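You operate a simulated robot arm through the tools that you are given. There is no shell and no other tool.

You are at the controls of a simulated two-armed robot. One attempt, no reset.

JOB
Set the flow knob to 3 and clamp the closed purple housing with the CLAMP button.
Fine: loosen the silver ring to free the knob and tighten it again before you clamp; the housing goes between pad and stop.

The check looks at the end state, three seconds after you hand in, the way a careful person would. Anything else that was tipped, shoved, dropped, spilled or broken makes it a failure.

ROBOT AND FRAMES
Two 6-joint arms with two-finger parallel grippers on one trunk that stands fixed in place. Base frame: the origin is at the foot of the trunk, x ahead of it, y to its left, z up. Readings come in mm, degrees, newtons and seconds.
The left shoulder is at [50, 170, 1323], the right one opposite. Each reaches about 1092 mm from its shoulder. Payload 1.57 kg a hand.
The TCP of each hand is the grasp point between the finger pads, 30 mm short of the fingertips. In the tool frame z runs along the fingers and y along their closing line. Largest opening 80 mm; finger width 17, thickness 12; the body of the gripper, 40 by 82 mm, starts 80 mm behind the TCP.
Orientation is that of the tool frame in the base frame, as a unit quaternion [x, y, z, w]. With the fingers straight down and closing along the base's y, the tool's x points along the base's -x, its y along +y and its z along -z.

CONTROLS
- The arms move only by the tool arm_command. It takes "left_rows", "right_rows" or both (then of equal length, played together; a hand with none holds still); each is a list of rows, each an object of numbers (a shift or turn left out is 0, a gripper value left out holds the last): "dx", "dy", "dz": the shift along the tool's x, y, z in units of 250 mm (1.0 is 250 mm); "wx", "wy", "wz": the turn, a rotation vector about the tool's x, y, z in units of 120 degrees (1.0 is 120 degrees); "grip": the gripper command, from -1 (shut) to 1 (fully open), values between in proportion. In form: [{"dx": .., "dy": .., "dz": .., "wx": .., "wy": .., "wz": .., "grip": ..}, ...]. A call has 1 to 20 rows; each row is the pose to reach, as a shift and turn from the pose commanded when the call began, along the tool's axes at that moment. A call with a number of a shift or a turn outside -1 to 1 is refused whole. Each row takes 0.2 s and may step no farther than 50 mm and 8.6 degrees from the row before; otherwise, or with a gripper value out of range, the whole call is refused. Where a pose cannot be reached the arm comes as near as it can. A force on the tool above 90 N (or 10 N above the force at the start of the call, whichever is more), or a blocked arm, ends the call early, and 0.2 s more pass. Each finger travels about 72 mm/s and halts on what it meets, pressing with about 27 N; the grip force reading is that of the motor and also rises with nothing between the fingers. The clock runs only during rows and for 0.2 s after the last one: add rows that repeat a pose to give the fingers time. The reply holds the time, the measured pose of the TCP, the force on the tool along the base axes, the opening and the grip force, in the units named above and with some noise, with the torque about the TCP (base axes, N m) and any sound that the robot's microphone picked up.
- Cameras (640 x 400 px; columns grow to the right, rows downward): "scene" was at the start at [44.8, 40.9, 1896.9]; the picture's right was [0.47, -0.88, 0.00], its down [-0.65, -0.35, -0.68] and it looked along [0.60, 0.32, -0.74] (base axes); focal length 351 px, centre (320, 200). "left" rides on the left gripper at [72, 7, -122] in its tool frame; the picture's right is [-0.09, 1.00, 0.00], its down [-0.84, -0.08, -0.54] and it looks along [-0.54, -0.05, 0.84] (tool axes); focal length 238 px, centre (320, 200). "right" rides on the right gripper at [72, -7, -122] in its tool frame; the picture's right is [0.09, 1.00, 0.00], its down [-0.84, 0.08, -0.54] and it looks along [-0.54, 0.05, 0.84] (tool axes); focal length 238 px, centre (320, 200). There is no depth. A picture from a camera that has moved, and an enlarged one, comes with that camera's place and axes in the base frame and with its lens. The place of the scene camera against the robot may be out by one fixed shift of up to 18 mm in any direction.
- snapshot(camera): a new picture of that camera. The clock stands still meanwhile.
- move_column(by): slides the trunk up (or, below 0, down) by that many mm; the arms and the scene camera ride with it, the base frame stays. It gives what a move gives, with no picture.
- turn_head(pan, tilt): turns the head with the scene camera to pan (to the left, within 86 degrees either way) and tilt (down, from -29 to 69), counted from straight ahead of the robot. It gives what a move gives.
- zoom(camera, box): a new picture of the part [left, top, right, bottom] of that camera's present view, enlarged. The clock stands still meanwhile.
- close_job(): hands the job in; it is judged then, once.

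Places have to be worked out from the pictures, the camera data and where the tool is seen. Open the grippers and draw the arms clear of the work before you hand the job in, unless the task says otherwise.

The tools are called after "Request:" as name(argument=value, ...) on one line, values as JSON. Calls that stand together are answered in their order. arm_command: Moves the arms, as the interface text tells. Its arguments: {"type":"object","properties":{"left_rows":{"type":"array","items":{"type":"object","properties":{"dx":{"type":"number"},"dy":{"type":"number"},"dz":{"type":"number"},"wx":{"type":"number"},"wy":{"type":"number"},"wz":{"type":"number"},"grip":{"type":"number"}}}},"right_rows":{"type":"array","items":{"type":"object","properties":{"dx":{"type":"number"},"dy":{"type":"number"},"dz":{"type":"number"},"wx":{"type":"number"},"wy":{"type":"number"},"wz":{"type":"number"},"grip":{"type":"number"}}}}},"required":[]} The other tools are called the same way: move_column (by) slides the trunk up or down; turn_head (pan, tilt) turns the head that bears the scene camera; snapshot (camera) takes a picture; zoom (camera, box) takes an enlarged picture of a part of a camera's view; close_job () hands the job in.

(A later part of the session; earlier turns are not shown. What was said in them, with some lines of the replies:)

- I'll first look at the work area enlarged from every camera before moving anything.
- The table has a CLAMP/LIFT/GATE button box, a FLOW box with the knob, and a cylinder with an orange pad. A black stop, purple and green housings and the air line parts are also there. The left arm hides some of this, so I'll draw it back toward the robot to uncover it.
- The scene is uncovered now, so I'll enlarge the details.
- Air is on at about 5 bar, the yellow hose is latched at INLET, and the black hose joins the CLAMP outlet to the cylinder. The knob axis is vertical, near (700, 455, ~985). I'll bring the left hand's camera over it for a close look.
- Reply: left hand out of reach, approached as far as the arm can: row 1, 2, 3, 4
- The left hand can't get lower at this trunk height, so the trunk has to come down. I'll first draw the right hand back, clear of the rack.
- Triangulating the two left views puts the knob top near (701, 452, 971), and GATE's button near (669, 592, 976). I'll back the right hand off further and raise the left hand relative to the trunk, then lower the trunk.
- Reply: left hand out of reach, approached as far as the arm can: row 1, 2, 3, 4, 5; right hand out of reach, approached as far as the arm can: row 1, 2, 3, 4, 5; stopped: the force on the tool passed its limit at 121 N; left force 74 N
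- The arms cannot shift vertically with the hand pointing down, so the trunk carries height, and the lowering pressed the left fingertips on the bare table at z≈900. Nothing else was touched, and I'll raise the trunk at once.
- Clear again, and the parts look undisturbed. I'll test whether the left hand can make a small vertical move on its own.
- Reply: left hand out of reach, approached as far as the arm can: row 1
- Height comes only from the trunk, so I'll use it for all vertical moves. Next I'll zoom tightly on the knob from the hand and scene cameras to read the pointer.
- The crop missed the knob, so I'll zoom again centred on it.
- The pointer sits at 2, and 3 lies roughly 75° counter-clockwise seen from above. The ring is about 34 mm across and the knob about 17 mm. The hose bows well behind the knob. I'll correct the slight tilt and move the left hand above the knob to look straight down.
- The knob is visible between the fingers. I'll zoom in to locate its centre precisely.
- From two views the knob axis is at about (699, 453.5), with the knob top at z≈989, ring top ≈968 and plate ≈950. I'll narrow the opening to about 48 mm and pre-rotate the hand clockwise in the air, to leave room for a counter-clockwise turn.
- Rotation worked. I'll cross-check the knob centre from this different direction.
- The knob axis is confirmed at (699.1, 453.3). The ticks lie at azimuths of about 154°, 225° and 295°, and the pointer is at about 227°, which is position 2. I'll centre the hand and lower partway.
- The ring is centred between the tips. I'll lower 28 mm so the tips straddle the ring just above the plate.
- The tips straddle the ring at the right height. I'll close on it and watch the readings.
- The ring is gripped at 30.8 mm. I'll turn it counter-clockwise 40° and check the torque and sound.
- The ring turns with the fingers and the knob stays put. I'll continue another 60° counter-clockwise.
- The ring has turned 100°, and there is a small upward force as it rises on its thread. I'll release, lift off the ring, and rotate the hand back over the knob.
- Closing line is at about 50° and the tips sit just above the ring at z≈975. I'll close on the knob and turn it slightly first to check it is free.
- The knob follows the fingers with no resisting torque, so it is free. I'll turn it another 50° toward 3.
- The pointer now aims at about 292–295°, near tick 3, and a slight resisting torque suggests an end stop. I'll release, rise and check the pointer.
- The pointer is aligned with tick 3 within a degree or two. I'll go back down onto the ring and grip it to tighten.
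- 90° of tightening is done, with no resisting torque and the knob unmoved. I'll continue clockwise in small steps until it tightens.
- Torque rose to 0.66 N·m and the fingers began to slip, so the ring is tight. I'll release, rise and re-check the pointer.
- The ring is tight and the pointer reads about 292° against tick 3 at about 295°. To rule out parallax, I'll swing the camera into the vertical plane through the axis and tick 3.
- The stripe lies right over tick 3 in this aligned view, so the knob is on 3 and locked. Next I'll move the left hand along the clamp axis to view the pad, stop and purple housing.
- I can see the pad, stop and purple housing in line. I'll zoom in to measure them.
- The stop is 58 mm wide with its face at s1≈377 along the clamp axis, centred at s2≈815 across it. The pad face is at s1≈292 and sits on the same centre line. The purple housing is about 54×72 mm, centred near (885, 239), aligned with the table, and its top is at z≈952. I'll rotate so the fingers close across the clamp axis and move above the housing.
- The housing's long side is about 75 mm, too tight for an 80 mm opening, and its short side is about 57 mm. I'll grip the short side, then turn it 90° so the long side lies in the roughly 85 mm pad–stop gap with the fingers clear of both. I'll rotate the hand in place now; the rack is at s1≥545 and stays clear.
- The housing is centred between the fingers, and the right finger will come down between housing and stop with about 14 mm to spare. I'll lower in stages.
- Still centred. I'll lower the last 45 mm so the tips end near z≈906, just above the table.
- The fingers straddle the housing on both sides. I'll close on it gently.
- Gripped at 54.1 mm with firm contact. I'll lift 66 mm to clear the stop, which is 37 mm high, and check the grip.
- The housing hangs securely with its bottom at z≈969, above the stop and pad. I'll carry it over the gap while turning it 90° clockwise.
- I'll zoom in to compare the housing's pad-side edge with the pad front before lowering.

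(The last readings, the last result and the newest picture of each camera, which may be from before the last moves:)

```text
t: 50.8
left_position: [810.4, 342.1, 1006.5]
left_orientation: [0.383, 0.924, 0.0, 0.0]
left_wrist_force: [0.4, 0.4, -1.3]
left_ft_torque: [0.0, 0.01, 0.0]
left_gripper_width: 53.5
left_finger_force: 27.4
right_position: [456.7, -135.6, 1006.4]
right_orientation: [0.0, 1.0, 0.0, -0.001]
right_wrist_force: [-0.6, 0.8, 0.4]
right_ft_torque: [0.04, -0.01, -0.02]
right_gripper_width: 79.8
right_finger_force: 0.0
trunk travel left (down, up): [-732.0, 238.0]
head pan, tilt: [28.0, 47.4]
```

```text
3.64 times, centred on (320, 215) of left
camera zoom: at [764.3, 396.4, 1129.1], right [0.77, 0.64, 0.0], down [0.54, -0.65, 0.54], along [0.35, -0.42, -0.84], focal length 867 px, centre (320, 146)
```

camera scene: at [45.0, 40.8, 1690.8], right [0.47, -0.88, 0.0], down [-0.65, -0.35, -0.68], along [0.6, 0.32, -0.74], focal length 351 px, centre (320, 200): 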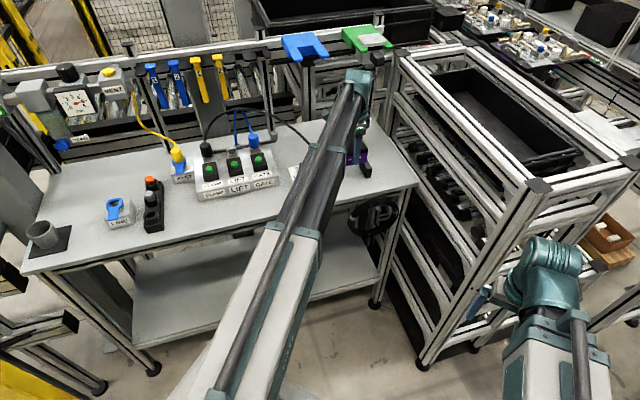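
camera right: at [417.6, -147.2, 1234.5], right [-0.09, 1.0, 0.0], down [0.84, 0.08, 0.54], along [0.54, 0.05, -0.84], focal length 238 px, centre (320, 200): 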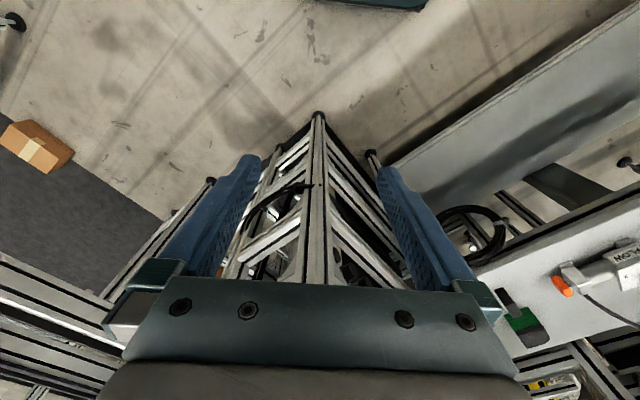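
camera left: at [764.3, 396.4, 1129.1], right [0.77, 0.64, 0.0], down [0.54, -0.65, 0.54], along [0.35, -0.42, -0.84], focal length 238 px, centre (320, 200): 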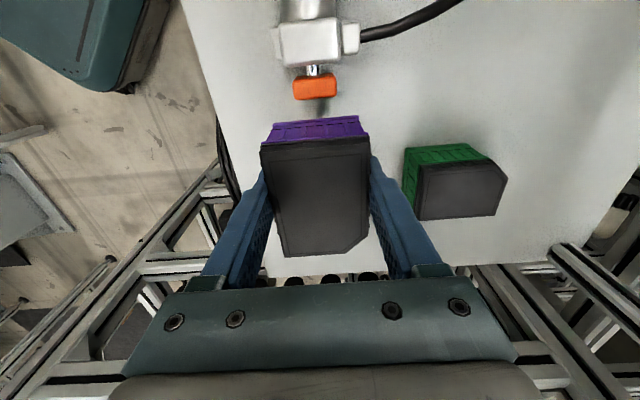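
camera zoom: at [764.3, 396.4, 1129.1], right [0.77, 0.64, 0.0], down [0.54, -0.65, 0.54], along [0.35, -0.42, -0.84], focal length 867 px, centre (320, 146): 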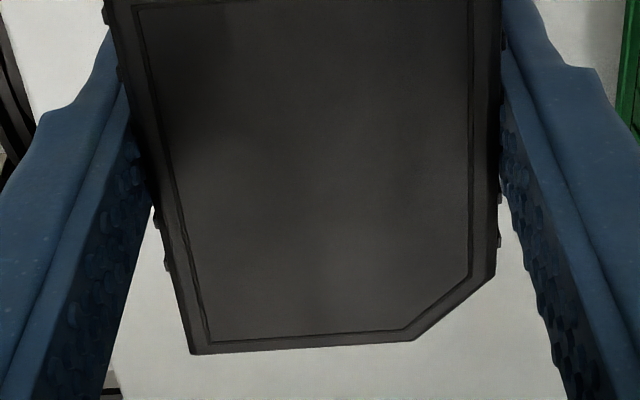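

The pad-side bottom edge is at s1≈300 and the far edge ≈374.5, inside a gap of roughly 292–377. I'll shift 2 mm toward the pad to even the clearances and lower partway.

Request:
arm_command(left_rows=[{"dx": 0.008}, {"dx": 0.008}])

Request:
move_column(by=-27)

Request:
zoom(camera="left", box=[250, 40, 390, 140])

Request:
snapshot(camera="left")

Request:
zoom(camera="scene", box=[330, 110, 410, 180])

```text
t: 51.4
left_position: [808.4, 343.0, 1006.8]
left_orientation: [0.382, 0.924, 0.001, 0.0]
left_wrist_force: [-0.7, -0.3, -1.5]
left_ft_torque: [0.01, -0.01, 0.01]
left_gripper_width: 53.7
left_finger_force: 27.2
right_position: [456.7, -136.6, 1007.9]
right_orientation: [0.0, 1.0, 0.0, 0.0]
right_wrist_force: [-0.3, 0.6, 0.6]
right_ft_torque: [0.03, 0.02, 0.0]
right_gripper_width: 79.8
right_finger_force: 0.2
trunk travel left (down, up): [-732.0, 238.0]
head pan, tilt: [28.0, 47.4]
```

```text
t: 52.2
left_position: [809.7, 343.2, 979.6]
left_orientation: [0.382, 0.924, 0.0, 0.0]
left_wrist_force: [-0.7, -0.7, -1.8]
left_ft_torque: [0.02, -0.01, 0.01]
left_gripper_width: 53.8
left_finger_force: 27.2
right_position: [456.3, -134.8, 978.8]
right_orientation: [-0.001, 1.0, -0.001, -0.001]
right_wrist_force: [-0.2, 0.9, 0.1]
right_ft_torque: [0.0, -0.02, 0.0]
right_gripper_width: 80.0
right_finger_force: 0.0
trunk travel left (down, up): [-705.0, 265.0]
head pan, tilt: [28.0, 47.4]
```

```text
4.00 times, centred on (320, 90) of left
camera zoom: at [762.8, 397.8, 1102.2], right [0.77, 0.64, 0.0], down [0.54, -0.65, 0.54], along [0.35, -0.42, -0.84], focal length 953 px, centre (320, 640)
```

zoom: 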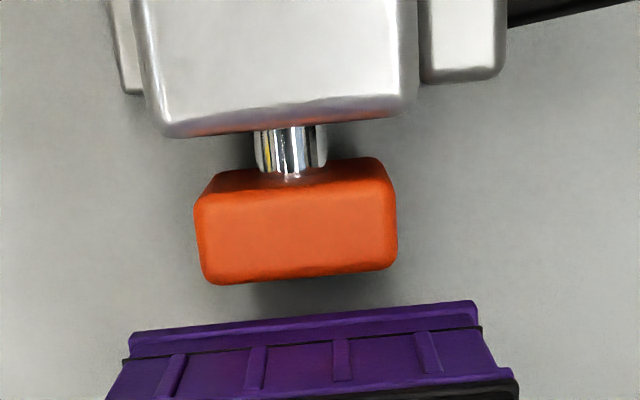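

```text
taken
camera left: at [762.8, 397.8, 1102.2], right [0.77, 0.64, 0.0], down [0.54, -0.65, 0.54], along [0.35, -0.42, -0.84], focal length 238 px, centre (320, 200)
```

left: 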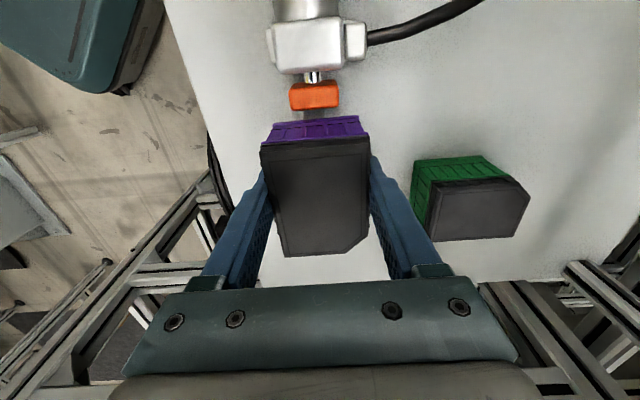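

```text
5.71 times, centred on (370, 145) of scene
camera zoom: at [44.8, 40.8, 1663.8], right [0.47, -0.88, 0.0], down [-0.65, -0.35, -0.68], along [0.6, 0.32, -0.74], focal length 2005 px, centre (34, 514)
```

zoom: 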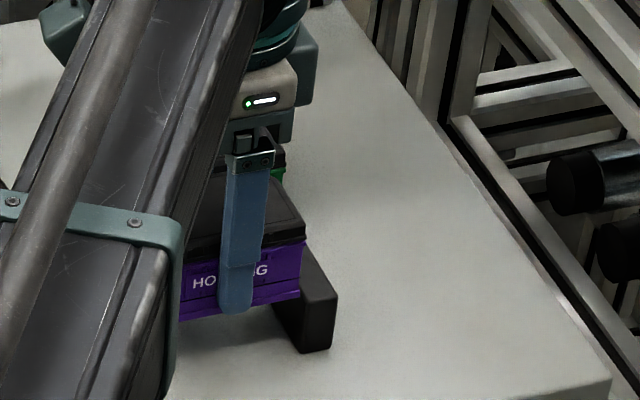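

Gap to the pad reads about 7–8 mm and to the stop about 4 mm. I'll shift 1.5 mm more toward the pad and lower in small stages, watching the forces.

Request:
arm_command(left_rows=[{"dx": 0.006}, {"dx": 0.006}])

Request:
move_column(by=-15)

Request:
zoom(camera="left", box=[250, 50, 390, 150])

Request:
zoom(camera="scene", box=[330, 110, 400, 170])

```text
t: 52.8
left_position: [807.6, 344.8, 979.7]
left_orientation: [0.382, 0.924, 0.0, 0.0]
left_wrist_force: [0.3, -0.8, -1.8]
left_ft_torque: [-0.01, 0.02, -0.02]
left_gripper_width: 53.8
left_finger_force: 27.0
right_position: [455.7, -134.8, 979.9]
right_orientation: [0.0, 1.0, 0.001, -0.001]
right_wrist_force: [0.3, -0.1, -0.4]
right_ft_torque: [-0.02, 0.01, 0.0]
right_gripper_width: 80.1
right_finger_force: 0.1
trunk travel left (down, up): [-705.0, 265.0]
head pan, tilt: [28.0, 47.4]
```

```text
t: 53.4
left_position: [807.7, 344.0, 964.6]
left_orientation: [0.382, 0.924, 0.0, 0.001]
left_wrist_force: [-0.6, -0.2, -1.7]
left_ft_torque: [-0.01, 0.0, 0.01]
left_gripper_width: 53.8
left_finger_force: 26.4
right_position: [456.0, -135.3, 964.1]
right_orientation: [0.0, 1.0, 0.0, -0.002]
right_wrist_force: [-0.4, -1.2, -1.1]
right_ft_torque: [0.02, 0.03, -0.01]
right_gripper_width: 79.9
right_finger_force: 0.1
trunk travel left (down, up): [-690.0, 280.0]
head pan, tilt: [28.0, 47.4]
```

```text
4.00 times, centred on (320, 100) of left
camera zoom: at [761.6, 399.0, 1087.2], right [0.77, 0.64, 0.0], down [0.54, -0.65, 0.54], along [0.35, -0.42, -0.84], focal length 953 px, centre (320, 600)
```

zoom: 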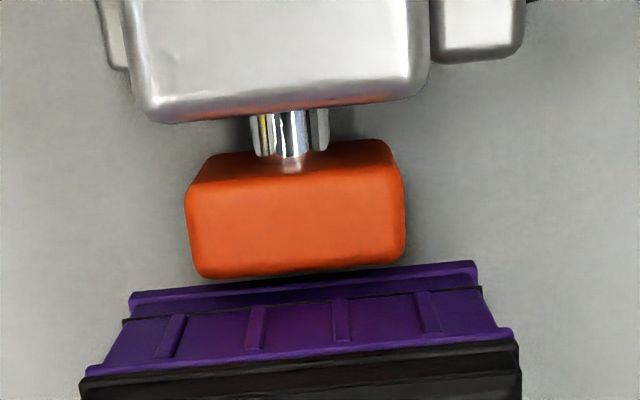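

```text
6.67 times, centred on (365, 140) of scene
camera zoom: at [44.8, 40.8, 1648.8], right [0.47, -0.88, 0.0], down [-0.65, -0.35, -0.68], along [0.6, 0.32, -0.74], focal length 2339 px, centre (20, 600)
```

zoom: 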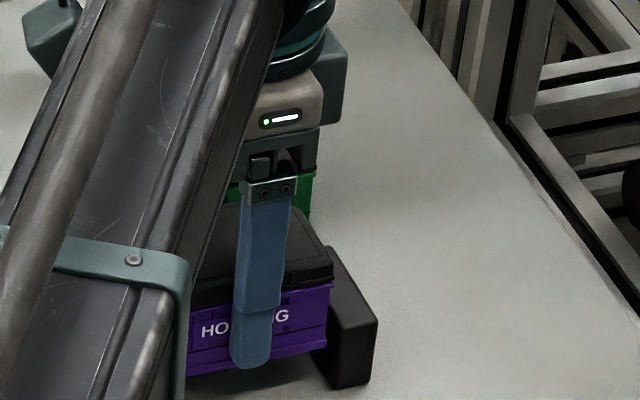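

The bottom is now below the stop's top with no contact forces and visible gaps on both ends. I'll continue lowering to just above the table.

Request:
move_column(by=-15)

Request:
move_column(by=-11)

Request:
move_column(by=-2)

Request:
zoom(camera="scene", box=[330, 110, 400, 170])

Request:
zoom(camera="left", box=[250, 50, 390, 150])

```text
t: 54.0
left_position: [807.0, 344.8, 949.8]
left_orientation: [0.382, 0.924, 0.001, 0.0]
left_wrist_force: [0.6, -0.6, -0.5]
left_ft_torque: [0.0, -0.04, -0.01]
left_gripper_width: 53.8
left_finger_force: 26.9
right_position: [456.0, -135.7, 948.1]
right_orientation: [0.0, 1.0, 0.0, -0.001]
right_wrist_force: [0.9, -0.7, -0.1]
right_ft_torque: [0.02, -0.04, 0.0]
right_gripper_width: 80.0
right_finger_force: 0.0
trunk travel left (down, up): [-675.0, 295.0]
head pan, tilt: [28.0, 47.4]
```

```text
t: 54.6
left_position: [809.2, 343.4, 939.3]
left_orientation: [0.382, 0.924, -0.001, 0.0]
left_wrist_force: [-0.1, -0.7, -1.3]
left_ft_torque: [0.01, 0.0, 0.01]
left_gripper_width: 53.5
left_finger_force: 26.7
right_position: [455.5, -135.3, 939.4]
right_orientation: [0.0, 1.0, 0.0, -0.001]
right_wrist_force: [0.1, -0.2, 0.9]
right_ft_torque: [-0.01, 0.02, 0.03]
right_gripper_width: 79.9
right_finger_force: 0.2
trunk travel left (down, up): [-664.0, 306.0]
head pan, tilt: [28.0, 47.4]
```

```text
t: 55.1
left_position: [807.5, 343.1, 937.9]
left_orientation: [0.381, 0.924, 0.0, 0.001]
left_wrist_force: [0.8, -1.0, 1.5]
left_ft_torque: [-0.12, -0.09, 0.0]
left_gripper_width: 53.6
left_finger_force: 27.2
right_position: [456.9, -135.0, 937.4]
right_orientation: [0.001, 1.0, 0.0, 0.0]
right_wrist_force: [0.2, -0.2, 0.8]
right_ft_torque: [0.0, 0.03, -0.01]
right_gripper_width: 79.9
right_finger_force: 0.1
trunk travel left (down, up): [-662.0, 308.0]
head pan, tilt: [28.0, 47.4]
```

```text
6.67 times, centred on (365, 140) of scene
camera zoom: at [44.7, 40.7, 1620.8], right [0.47, -0.88, 0.0], down [-0.65, -0.35, -0.68], along [0.6, 0.32, -0.74], focal length 2339 px, centre (20, 600)
```

zoom: 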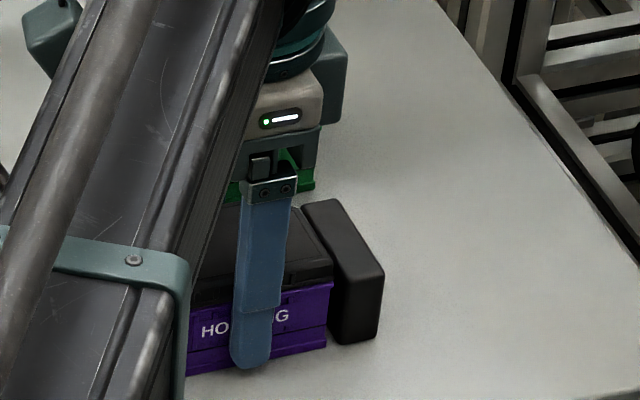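

```text
4.00 times, centred on (320, 100) of left
camera zoom: at [761.6, 399.0, 1059.3], right [0.77, 0.64, 0.0], down [0.54, -0.65, 0.54], along [0.35, -0.42, -0.84], focal length 953 px, centre (320, 600)
```

zoom: 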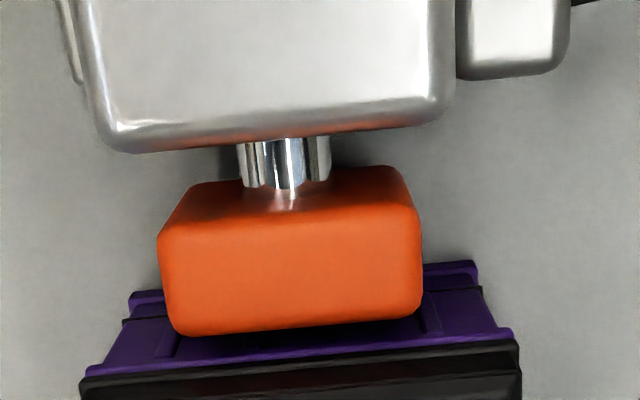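

The wrist load reversed slightly, so the housing rests on the table between pad and stop. I'll open the fingers and rise clear.

Request:
arm_command(left_rows=[{"grip": -0.1}, {"grip": 0.4}, {"grip": 0.8}, {"grip": 0.8}, {"grip": 0.8}])

Request:
move_column(by=115)

Request:
snapshot(camera="left")

Request:
zoom(camera="left", box=[250, 30, 410, 140])

Request:
snapshot(camera="scene")

```text
t: 56.3
left_position: [808.1, 343.6, 936.6]
left_orientation: [0.382, 0.924, -0.001, 0.0]
left_wrist_force: [-0.2, -0.5, 0.1]
left_ft_torque: [0.0, -0.02, -0.01]
left_gripper_width: 71.9
left_finger_force: 0.0
right_position: [455.8, -135.2, 935.7]
right_orientation: [0.0, 1.0, 0.0, -0.001]
right_wrist_force: [0.5, 0.5, 0.0]
right_ft_torque: [0.01, 0.01, 0.0]
right_gripper_width: 79.9
right_finger_force: 0.1
trunk travel left (down, up): [-662.0, 308.0]
head pan, tilt: [28.0, 47.4]
```

```text
t: 57.8
left_position: [807.8, 343.7, 1051.1]
left_orientation: [0.383, 0.924, 0.0, 0.001]
left_wrist_force: [0.1, -0.1, 0.3]
left_ft_torque: [0.01, -0.01, 0.05]
left_gripper_width: 71.9
left_finger_force: 0.0
right_position: [456.3, -135.9, 1053.0]
right_orientation: [0.0, 1.0, -0.001, -0.001]
right_wrist_force: [0.1, -0.4, 0.6]
right_ft_torque: [-0.04, 0.0, -0.02]
right_gripper_width: 79.9
right_finger_force: 0.1
trunk travel left (down, up): [-777.0, 193.0]
head pan, tilt: [28.0, 47.4]
```

```text
taken
camera left: at [761.8, 399.0, 1174.1], right [0.77, 0.64, 0.0], down [0.54, -0.65, 0.54], along [0.35, -0.42, -0.84], focal length 238 px, centre (320, 200)
```

left: 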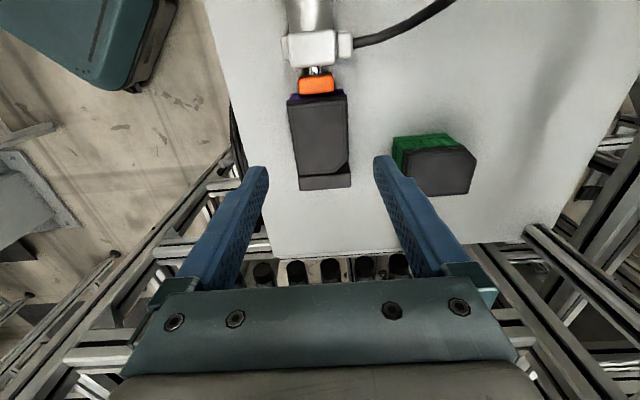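

```text
3.64 times, centred on (330, 85) of left
camera zoom: at [761.8, 399.0, 1174.1], right [0.77, 0.64, 0.0], down [0.54, -0.65, 0.54], along [0.35, -0.42, -0.84], focal length 867 px, centre (284, 618)
```

zoom: 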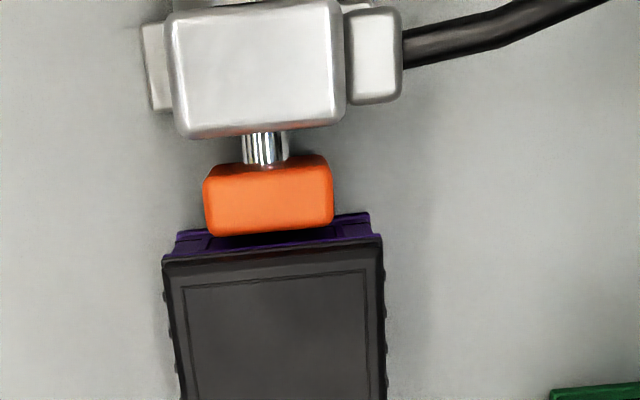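

```text
taken
camera scene: at [45.0, 40.8, 1735.7], right [0.47, -0.88, 0.0], down [-0.65, -0.35, -0.68], along [0.6, 0.32, -0.74], focal length 351 px, centre (320, 200)
```

scene: 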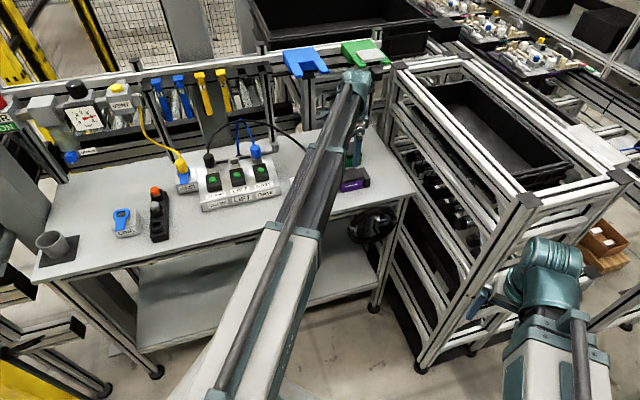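

The housing sits squarely between pad and stop, released. Next I'll raise a bit and take the left hand over to the front of the button box, turning the camera to the robot side.

Request:
move_column(by=40)

Request:
arm_command(left_rows=[{"dx": 0.138, "dy": 0.012, "wz": -0.0625}, {"dx": 0.277, "dy": 0.024, "wz": -0.125}, {"dx": 0.415, "dy": 0.035, "wz": -0.1875}, {"dx": 0.553, "dy": 0.047, "wz": -0.25}, {"dx": 0.692, "dy": 0.059, "wz": -0.3125}, {"dx": 0.83, "dy": 0.07, "wz": -0.375}])

Request:
arm_command(left_rows=[{"dx": 0.09, "dy": 0.106, "wz": -0.0625}, {"dx": 0.179, "dy": 0.213, "wz": -0.125}, {"dx": 0.269, "dy": 0.319, "wz": -0.1875}, {"dx": 0.359, "dy": 0.425, "wz": -0.25}, {"dx": 0.448, "dy": 0.532, "wz": -0.3125}, {"dx": 0.538, "dy": 0.638, "wz": -0.375}])

Request:
snapshot(camera="left")

Request:
snapshot(camera="scene")

```text
t: 58.6
left_position: [809.4, 344.0, 1092.1]
left_orientation: [0.382, 0.924, -0.001, 0.0]
left_wrist_force: [-0.6, -0.6, -0.4]
left_ft_torque: [-0.02, 0.03, 0.0]
left_gripper_width: 72.0
left_finger_force: 0.0
right_position: [457.1, -134.8, 1092.1]
right_orientation: [0.0, 1.0, 0.0, -0.001]
right_wrist_force: [-0.1, 0.0, -0.6]
right_ft_torque: [0.0, -0.01, -0.02]
right_gripper_width: 80.1
right_finger_force: 0.1
trunk travel left (down, up): [-817.0, 153.0]
head pan, tilt: [28.0, 47.4]
```

```text
t: 60.0
left_position: [672.7, 502.6, 1091.4]
left_orientation: [-0.001, 1.0, 0.0, 0.0]
left_wrist_force: [-0.8, -0.4, 0.2]
left_ft_torque: [0.01, -0.01, -0.03]
left_gripper_width: 72.0
left_finger_force: 0.1
right_position: [456.3, -135.5, 1091.7]
right_orientation: [0.001, 1.0, -0.001, -0.001]
right_wrist_force: [0.5, 0.5, 0.3]
right_ft_torque: [-0.05, -0.01, 0.01]
right_gripper_width: 79.8
right_finger_force: 0.1
trunk travel left (down, up): [-817.0, 153.0]
head pan, tilt: [28.0, 47.4]
```

```text
t: 61.4
left_position: [539.1, 662.7, 1091.8]
left_orientation: [-0.384, 0.923, -0.001, 0.0]
left_wrist_force: [-0.6, -0.1, 0.1]
left_ft_torque: [-0.04, 0.04, 0.01]
left_gripper_width: 71.8
left_finger_force: 0.0
right_position: [455.2, -134.7, 1092.4]
right_orientation: [0.0, 1.0, 0.0, -0.002]
right_wrist_force: [0.2, 0.5, 0.1]
right_ft_torque: [0.01, 0.01, 0.03]
right_gripper_width: 80.3
right_finger_force: 0.0
trunk travel left (down, up): [-817.0, 153.0]
head pan, tilt: [28.0, 47.4]
```

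```text
taken
camera left: at [482.9, 615.2, 1214.1], right [-0.64, 0.77, 0.0], down [0.64, 0.54, 0.54], along [0.42, 0.35, -0.84], focal length 238 px, centre (320, 200)
```

left: 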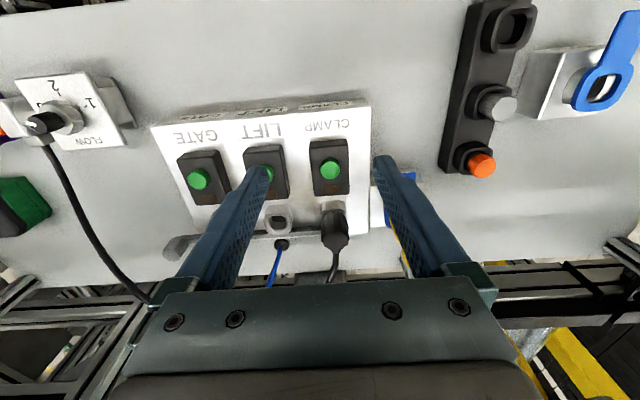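

```text
taken
camera scene: at [44.5, 41.2, 1775.8], right [0.47, -0.88, 0.0], down [-0.65, -0.35, -0.68], along [0.6, 0.32, -0.74], focal length 351 px, centre (320, 200)
```

scene: 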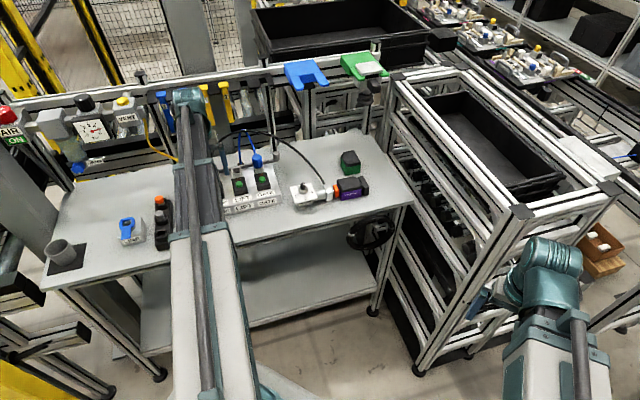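

The CLAMP button is visible at the middle of the view. I'll zoom in on it and on the clamp area.

Request:
zoom(camera="left", box=[290, 120, 370, 200])

Request:
zoom(camera="scene", box=[280, 140, 380, 220])

```text
5.00 times, centred on (330, 160) of left
camera zoom: at [482.9, 615.2, 1214.1], right [-0.64, 0.77, 0.0], down [0.64, 0.54, 0.54], along [0.42, 0.35, -0.84], focal length 1192 px, centre (270, 400)
```

zoom: 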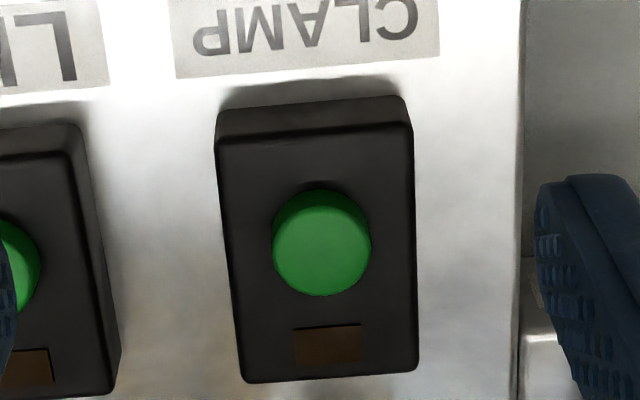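

```text
5.00 times, centred on (330, 180) of scene
camera zoom: at [44.5, 41.2, 1775.8], right [0.47, -0.88, 0.0], down [-0.65, -0.35, -0.68], along [0.6, 0.32, -0.74], focal length 1754 px, centre (270, 300)
```

zoom: 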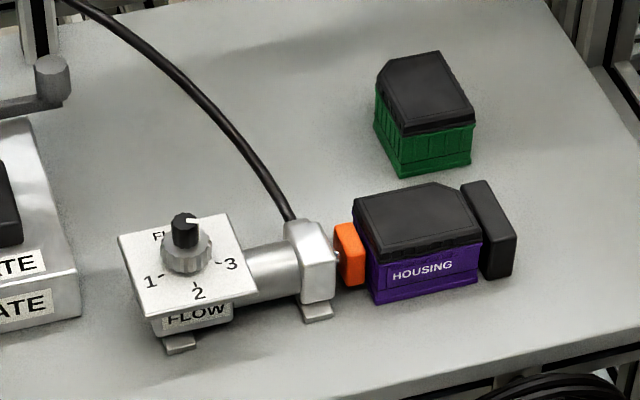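

The housing reads correctly between orange pad and black stop. The CLAMP button is about 22 mm wide at (567, 701, z≈965). I'll close the fingers and move above it.

Request:
arm_command(left_rows=[{"dx": -0.094, "dy": 0.013, "grip": -1}, {"dx": -0.188, "dy": 0.027}, {"dx": -0.188, "dy": 0.027}, {"dx": -0.188, "dy": 0.027}, {"dx": -0.188, "dy": 0.027}])

Request:
move_column(by=-65)

Request:
snapshot(camera="left")

Request:
zoom(camera="left", box=[270, 110, 370, 190])

Request:
snapshot(camera="scene")

```text
t: 62.6
left_position: [567.0, 700.6, 1092.6]
left_orientation: [-0.383, 0.924, 0.0, 0.0]
left_wrist_force: [0.3, -0.1, 0.5]
left_ft_torque: [-0.06, -0.01, -0.01]
left_gripper_width: 0.1
left_finger_force: 21.3
right_position: [455.9, -135.0, 1092.3]
right_orientation: [-0.001, 1.0, 0.001, 0.0]
right_wrist_force: [-0.5, -0.3, -0.1]
right_ft_torque: [0.02, -0.01, 0.02]
right_gripper_width: 79.9
right_finger_force: 0.1
trunk travel left (down, up): [-817.0, 153.0]
head pan, tilt: [28.0, 47.4]
```

```text
t: 63.7
left_position: [567.0, 699.8, 1027.2]
left_orientation: [-0.383, 0.924, 0.0, 0.0]
left_wrist_force: [-0.1, -0.5, 0.2]
left_ft_torque: [0.01, 0.0, -0.01]
left_gripper_width: 0.0
left_finger_force: 21.9
right_position: [456.5, -135.4, 1027.3]
right_orientation: [0.0, 1.0, 0.0, -0.001]
right_wrist_force: [1.0, 0.0, 0.1]
right_ft_torque: [-0.01, -0.03, 0.0]
right_gripper_width: 79.7
right_finger_force: 0.2
trunk travel left (down, up): [-752.0, 218.0]
head pan, tilt: [28.0, 47.4]
```

```text
taken
camera left: at [511.5, 653.2, 1149.3], right [-0.64, 0.77, 0.0], down [0.65, 0.54, 0.54], along [0.42, 0.35, -0.84], focal length 238 px, centre (320, 200)
```

left: 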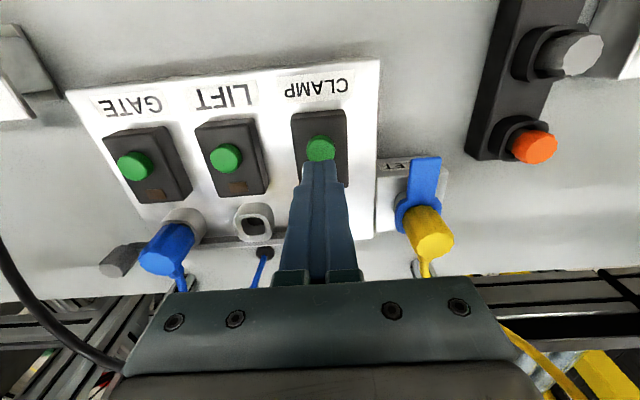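

```text
5.00 times, centred on (320, 150) of left
camera zoom: at [511.5, 653.2, 1149.3], right [-0.64, 0.77, 0.0], down [0.65, 0.54, 0.54], along [0.42, 0.35, -0.84], focal length 1192 px, centre (320, 450)
```

zoom: 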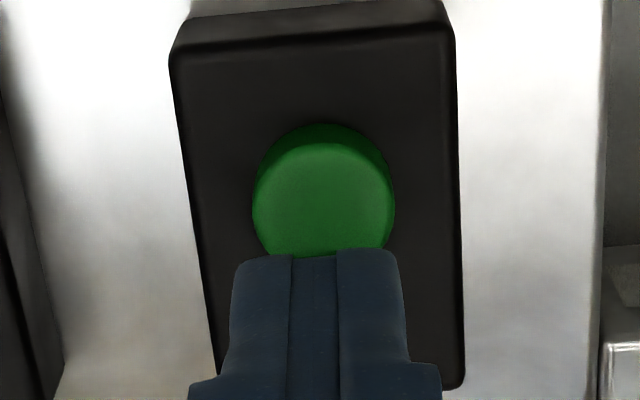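

```text
taken
camera scene: at [44.6, 40.7, 1710.8], right [0.47, -0.88, 0.0], down [-0.65, -0.35, -0.68], along [0.6, 0.32, -0.74], focal length 351 px, centre (320, 200)
```

scene: 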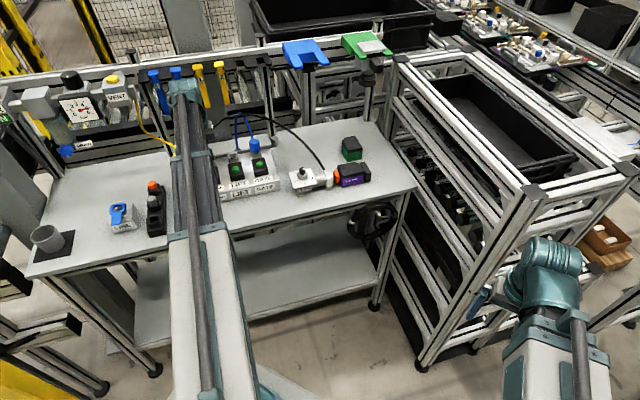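

The tips are aligned over the button centre within about 2 mm. I'll lower to just above it, then press in small steps.

Request:
move_column(by=-27)

Request:
move_column(by=-4)

Request:
zoom(camera="left", box=[270, 120, 370, 200])

```text
t: 64.4
left_position: [567.2, 700.4, 1000.8]
left_orientation: [-0.383, 0.924, 0.001, 0.001]
left_wrist_force: [5.4, 5.7, 20.5]
left_ft_torque: [0.1, -0.06, -0.03]
left_gripper_width: 0.0
left_finger_force: 21.1
right_position: [455.8, -136.5, 999.2]
right_orientation: [0.0, 1.0, 0.0, 0.0]
right_wrist_force: [0.1, 0.5, 0.4]
right_ft_torque: [-0.04, 0.03, -0.03]
right_gripper_width: 80.1
right_finger_force: 0.0
trunk travel left (down, up): [-725.0, 245.0]
head pan, tilt: [28.0, 47.4]
heard: click
```

```text
t: 64.9
left_position: [566.4, 700.3, 997.8]
left_orientation: [-0.383, 0.924, 0.002, 0.003]
left_wrist_force: [11.5, 14.1, 42.0]
left_ft_torque: [0.31, -0.21, -0.02]
left_gripper_width: 0.1
left_finger_force: 21.2
right_position: [454.3, -136.6, 995.8]
right_orientation: [0.001, 1.0, 0.001, 0.0]
right_wrist_force: [-0.5, 0.2, 0.9]
right_ft_torque: [-0.01, -0.01, -0.01]
right_gripper_width: 80.1
right_finger_force: 0.0
trunk travel left (down, up): [-721.0, 249.0]
head pan, tilt: [28.0, 47.4]
```

```text
5.00 times, centred on (320, 160) of left
camera zoom: at [511.1, 652.7, 1120.1], right [-0.64, 0.77, 0.0], down [0.64, 0.54, 0.55], along [0.42, 0.35, -0.84], focal length 1192 px, centre (320, 400)
```

zoom: 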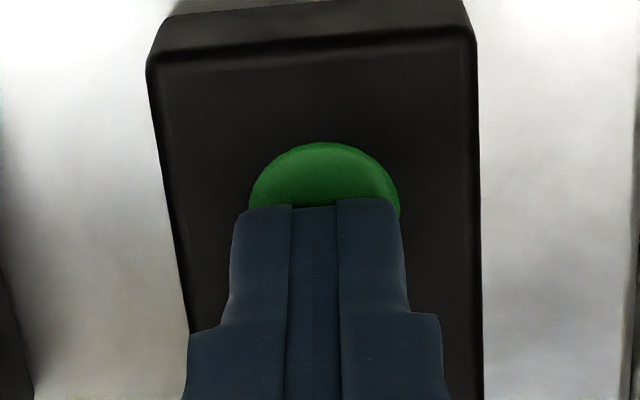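

I heard a click, so the button was pressed. I'll lift off now and check the lamp and the clamp.

Request:
move_column(by=60)

Request:
zoom(camera="left", box=[270, 100, 370, 200])

Request:
snapshot(camera="scene")

Request:
zoom(camera="scene", box=[280, 135, 380, 215])

```text
t: 65.9
left_position: [567.8, 699.2, 1056.0]
left_orientation: [-0.383, 0.924, 0.0, 0.0]
left_wrist_force: [-0.5, -0.6, -0.8]
left_ft_torque: [-0.04, 0.0, 0.0]
left_gripper_width: 0.0
left_finger_force: 21.3
right_position: [454.9, -135.0, 1055.7]
right_orientation: [0.0, 1.0, 0.0, -0.001]
right_wrist_force: [0.3, 0.3, -0.4]
right_ft_torque: [0.03, 0.02, 0.0]
right_gripper_width: 80.0
right_finger_force: 0.0
trunk travel left (down, up): [-781.0, 189.0]
head pan, tilt: [28.0, 47.4]
```

```text
4.00 times, centred on (320, 150) of left
camera zoom: at [511.6, 653.1, 1178.0], right [-0.64, 0.77, 0.0], down [0.65, 0.54, 0.54], along [0.42, 0.35, -0.84], focal length 953 px, centre (320, 400)
```

zoom: 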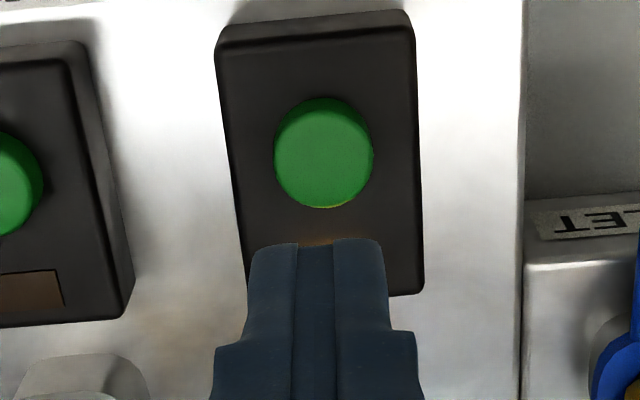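

```text
taken
camera scene: at [44.9, 40.8, 1739.7], right [0.47, -0.88, 0.0], down [-0.65, -0.35, -0.68], along [0.6, 0.32, -0.74], focal length 351 px, centre (320, 200)
```

scene: 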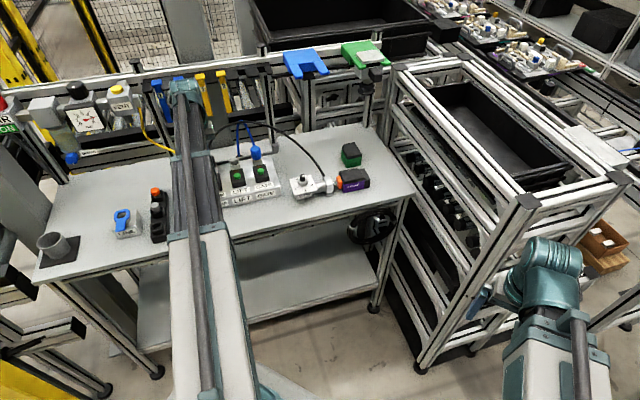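

```text
5.00 times, centred on (330, 175) of scene
camera zoom: at [44.9, 40.8, 1739.7], right [0.47, -0.88, 0.0], down [-0.65, -0.35, -0.68], along [0.6, 0.32, -0.74], focal length 1754 px, centre (270, 325)
```

zoom: 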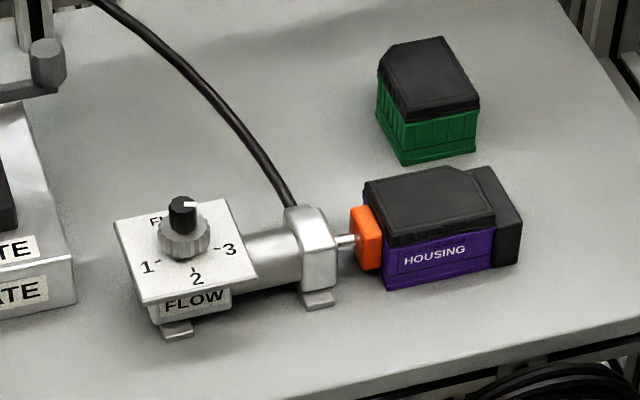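

The pad has extended and presses the housing against the stop, and the CLAMP lamp is glowing. I'll raise, draw the left hand back toward the robot and open it.

Request:
move_column(by=40)

Request:
arm_command(left_rows=[{"dx": 0.18}, {"dx": 0.36}, {"dx": 0.54}, {"dx": 0.72}, {"dx": 0.9, "grip": 1}, {"dx": 0.9}, {"dx": 0.9}])

Request:
snapshot(camera="left")

Request:
snapshot(camera="scene")

Request:
zoom(camera="scene", box=[180, 140, 380, 240])

Request:
zoom(camera="left", box=[100, 40, 420, 220])

```text
t: 66.8
left_position: [567.3, 701.0, 1094.9]
left_orientation: [-0.384, 0.923, 0.0, 0.0]
left_wrist_force: [0.3, -0.6, 0.1]
left_ft_torque: [0.02, -0.04, 0.0]
left_gripper_width: 0.0
left_finger_force: 21.3
right_position: [456.2, -136.4, 1095.4]
right_orientation: [0.0, 1.0, 0.0, 0.0]
right_wrist_force: [-0.4, 0.0, 0.1]
right_ft_torque: [0.0, -0.04, -0.03]
right_gripper_width: 79.7
right_finger_force: 0.1
trunk travel left (down, up): [-821.0, 149.0]
head pan, tilt: [28.0, 47.4]
```

```text
t: 68.4
left_position: [408.6, 541.6, 1095.2]
left_orientation: [-0.384, 0.923, 0.0, 0.0]
left_wrist_force: [-0.6, -0.5, 0.1]
left_ft_torque: [0.0, -0.01, 0.03]
left_gripper_width: 79.9
left_finger_force: 0.1
right_position: [455.9, -135.1, 1095.6]
right_orientation: [0.001, 1.0, 0.0, -0.001]
right_wrist_force: [0.2, -0.1, 0.3]
right_ft_torque: [-0.01, 0.0, -0.02]
right_gripper_width: 80.2
right_finger_force: 0.1
trunk travel left (down, up): [-821.0, 149.0]
head pan, tilt: [28.0, 47.4]
```

```text
taken
camera left: at [352.2, 494.6, 1218.3], right [-0.64, 0.77, 0.0], down [0.65, 0.54, 0.54], along [0.42, 0.35, -0.84], focal length 238 px, centre (320, 200)
```

left: 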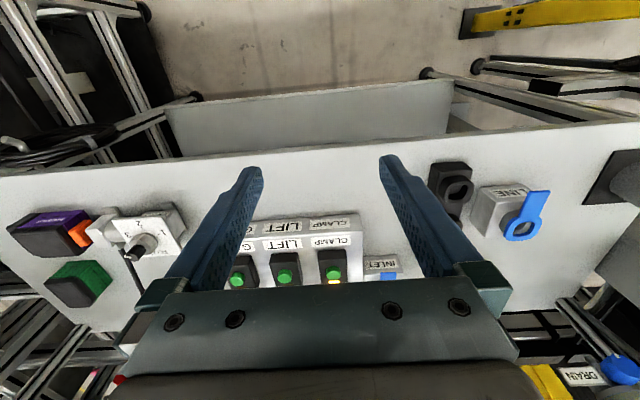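

```text
taken
camera scene: at [44.6, 40.6, 1779.8], right [0.47, -0.88, 0.0], down [-0.65, -0.35, -0.68], along [0.6, 0.32, -0.74], focal length 351 px, centre (320, 200)
```

scene: 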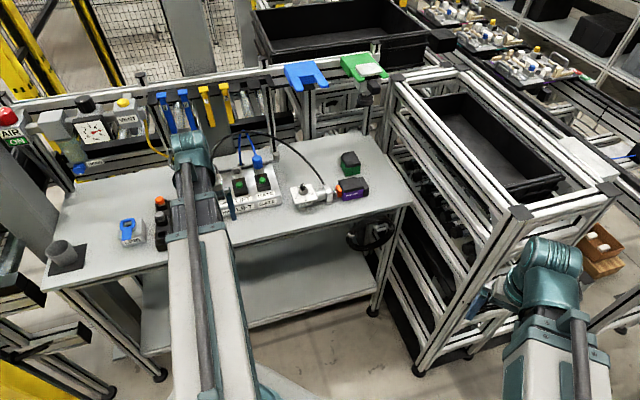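

```text
3.20 times, centred on (280, 190) of scene
camera zoom: at [44.6, 40.6, 1779.8], right [0.47, -0.88, 0.0], down [-0.65, -0.35, -0.68], along [0.6, 0.32, -0.74], focal length 1123 px, centre (448, 232)
```

zoom: 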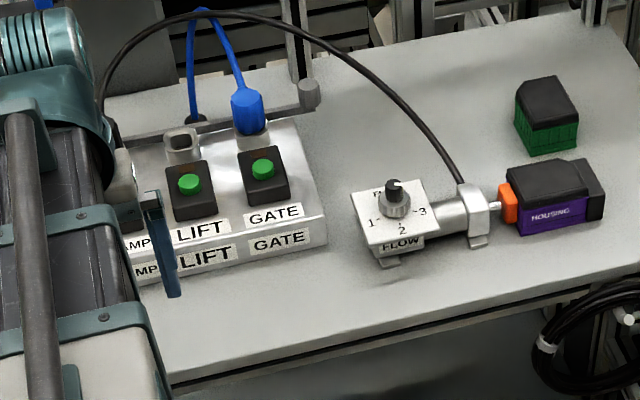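

```text
2.00 times, centred on (260, 130) of left
camera zoom: at [352.2, 494.6, 1218.3], right [-0.64, 0.77, 0.0], down [0.65, 0.54, 0.54], along [0.42, 0.35, -0.84], focal length 477 px, centre (440, 340)
```

zoom: 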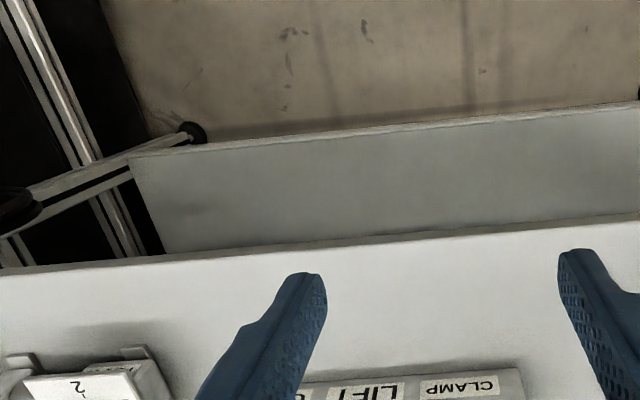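

The CLAMP lamp is lit and both hands are open and clear. One last close look at the knob, pad and stop before handing in.

Request:
zoom(camera="scene", box=[285, 160, 375, 215])

Request:
zoom(camera="left", box=[0, 180, 200, 310])

```text
7.11 times, centred on (330, 188) of scene
camera zoom: at [44.6, 40.6, 1779.8], right [0.47, -0.88, 0.0], down [-0.65, -0.35, -0.68], along [0.6, 0.32, -0.74], focal length 2495 px, centre (249, 289)
```

zoom: 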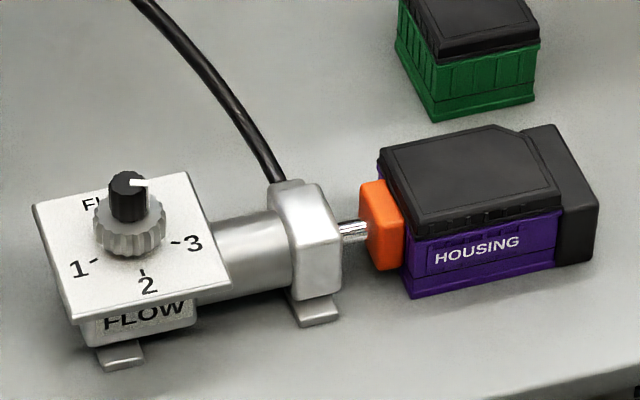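

```text
3.08 times, centred on (100, 245) of left
camera zoom: at [352.2, 494.6, 1218.3], right [-0.64, 0.77, 0.0], down [0.65, 0.54, 0.54], along [0.42, 0.35, -0.84], focal length 733 px, centre (997, 62)
```

zoom: 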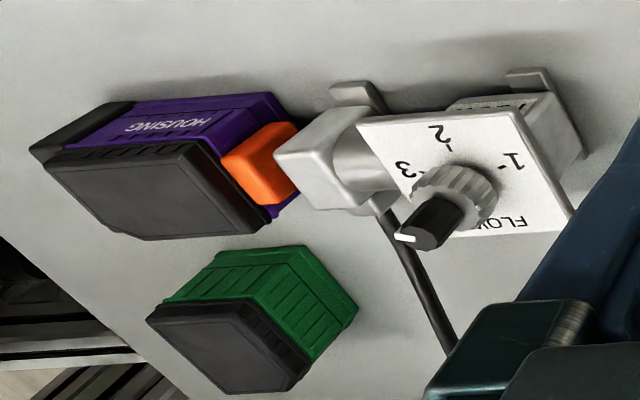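

The pointer is on 3, the ring was tightened, and the housing is pressed between pad and stop with nothing else disturbed. I'm handing in the job.

Request:
close_job()

```text
The job is handed in.
```

The job is handed in: the flow knob is on 3 and the closed purple housing is clamped between the pad and the stop.

- **Knob and ring:** I loosened the silver ring about 100°, turned the knob from 2 to 3, and tightened the ring until the fingers began to slip on it. In the close-up the pointer sits over tick 3.
- **Housing:** I placed it with its long side along the clamp axis, turned 90° from how it lay, because its long side was too wide for a safe grip.
- **Clamp:** Pressing CLAMP gave a click. The lamp lit, and the pad came out and pressed the housing against the stop.
- **One slip:** Early on I lowered the trunk too far and the left fingertips pressed on the bare table, peaking at 121 N. I raised it straight away. Nothing was touched or moved in the pictures afterwards.

Both grippers are open and drawn back from the work.
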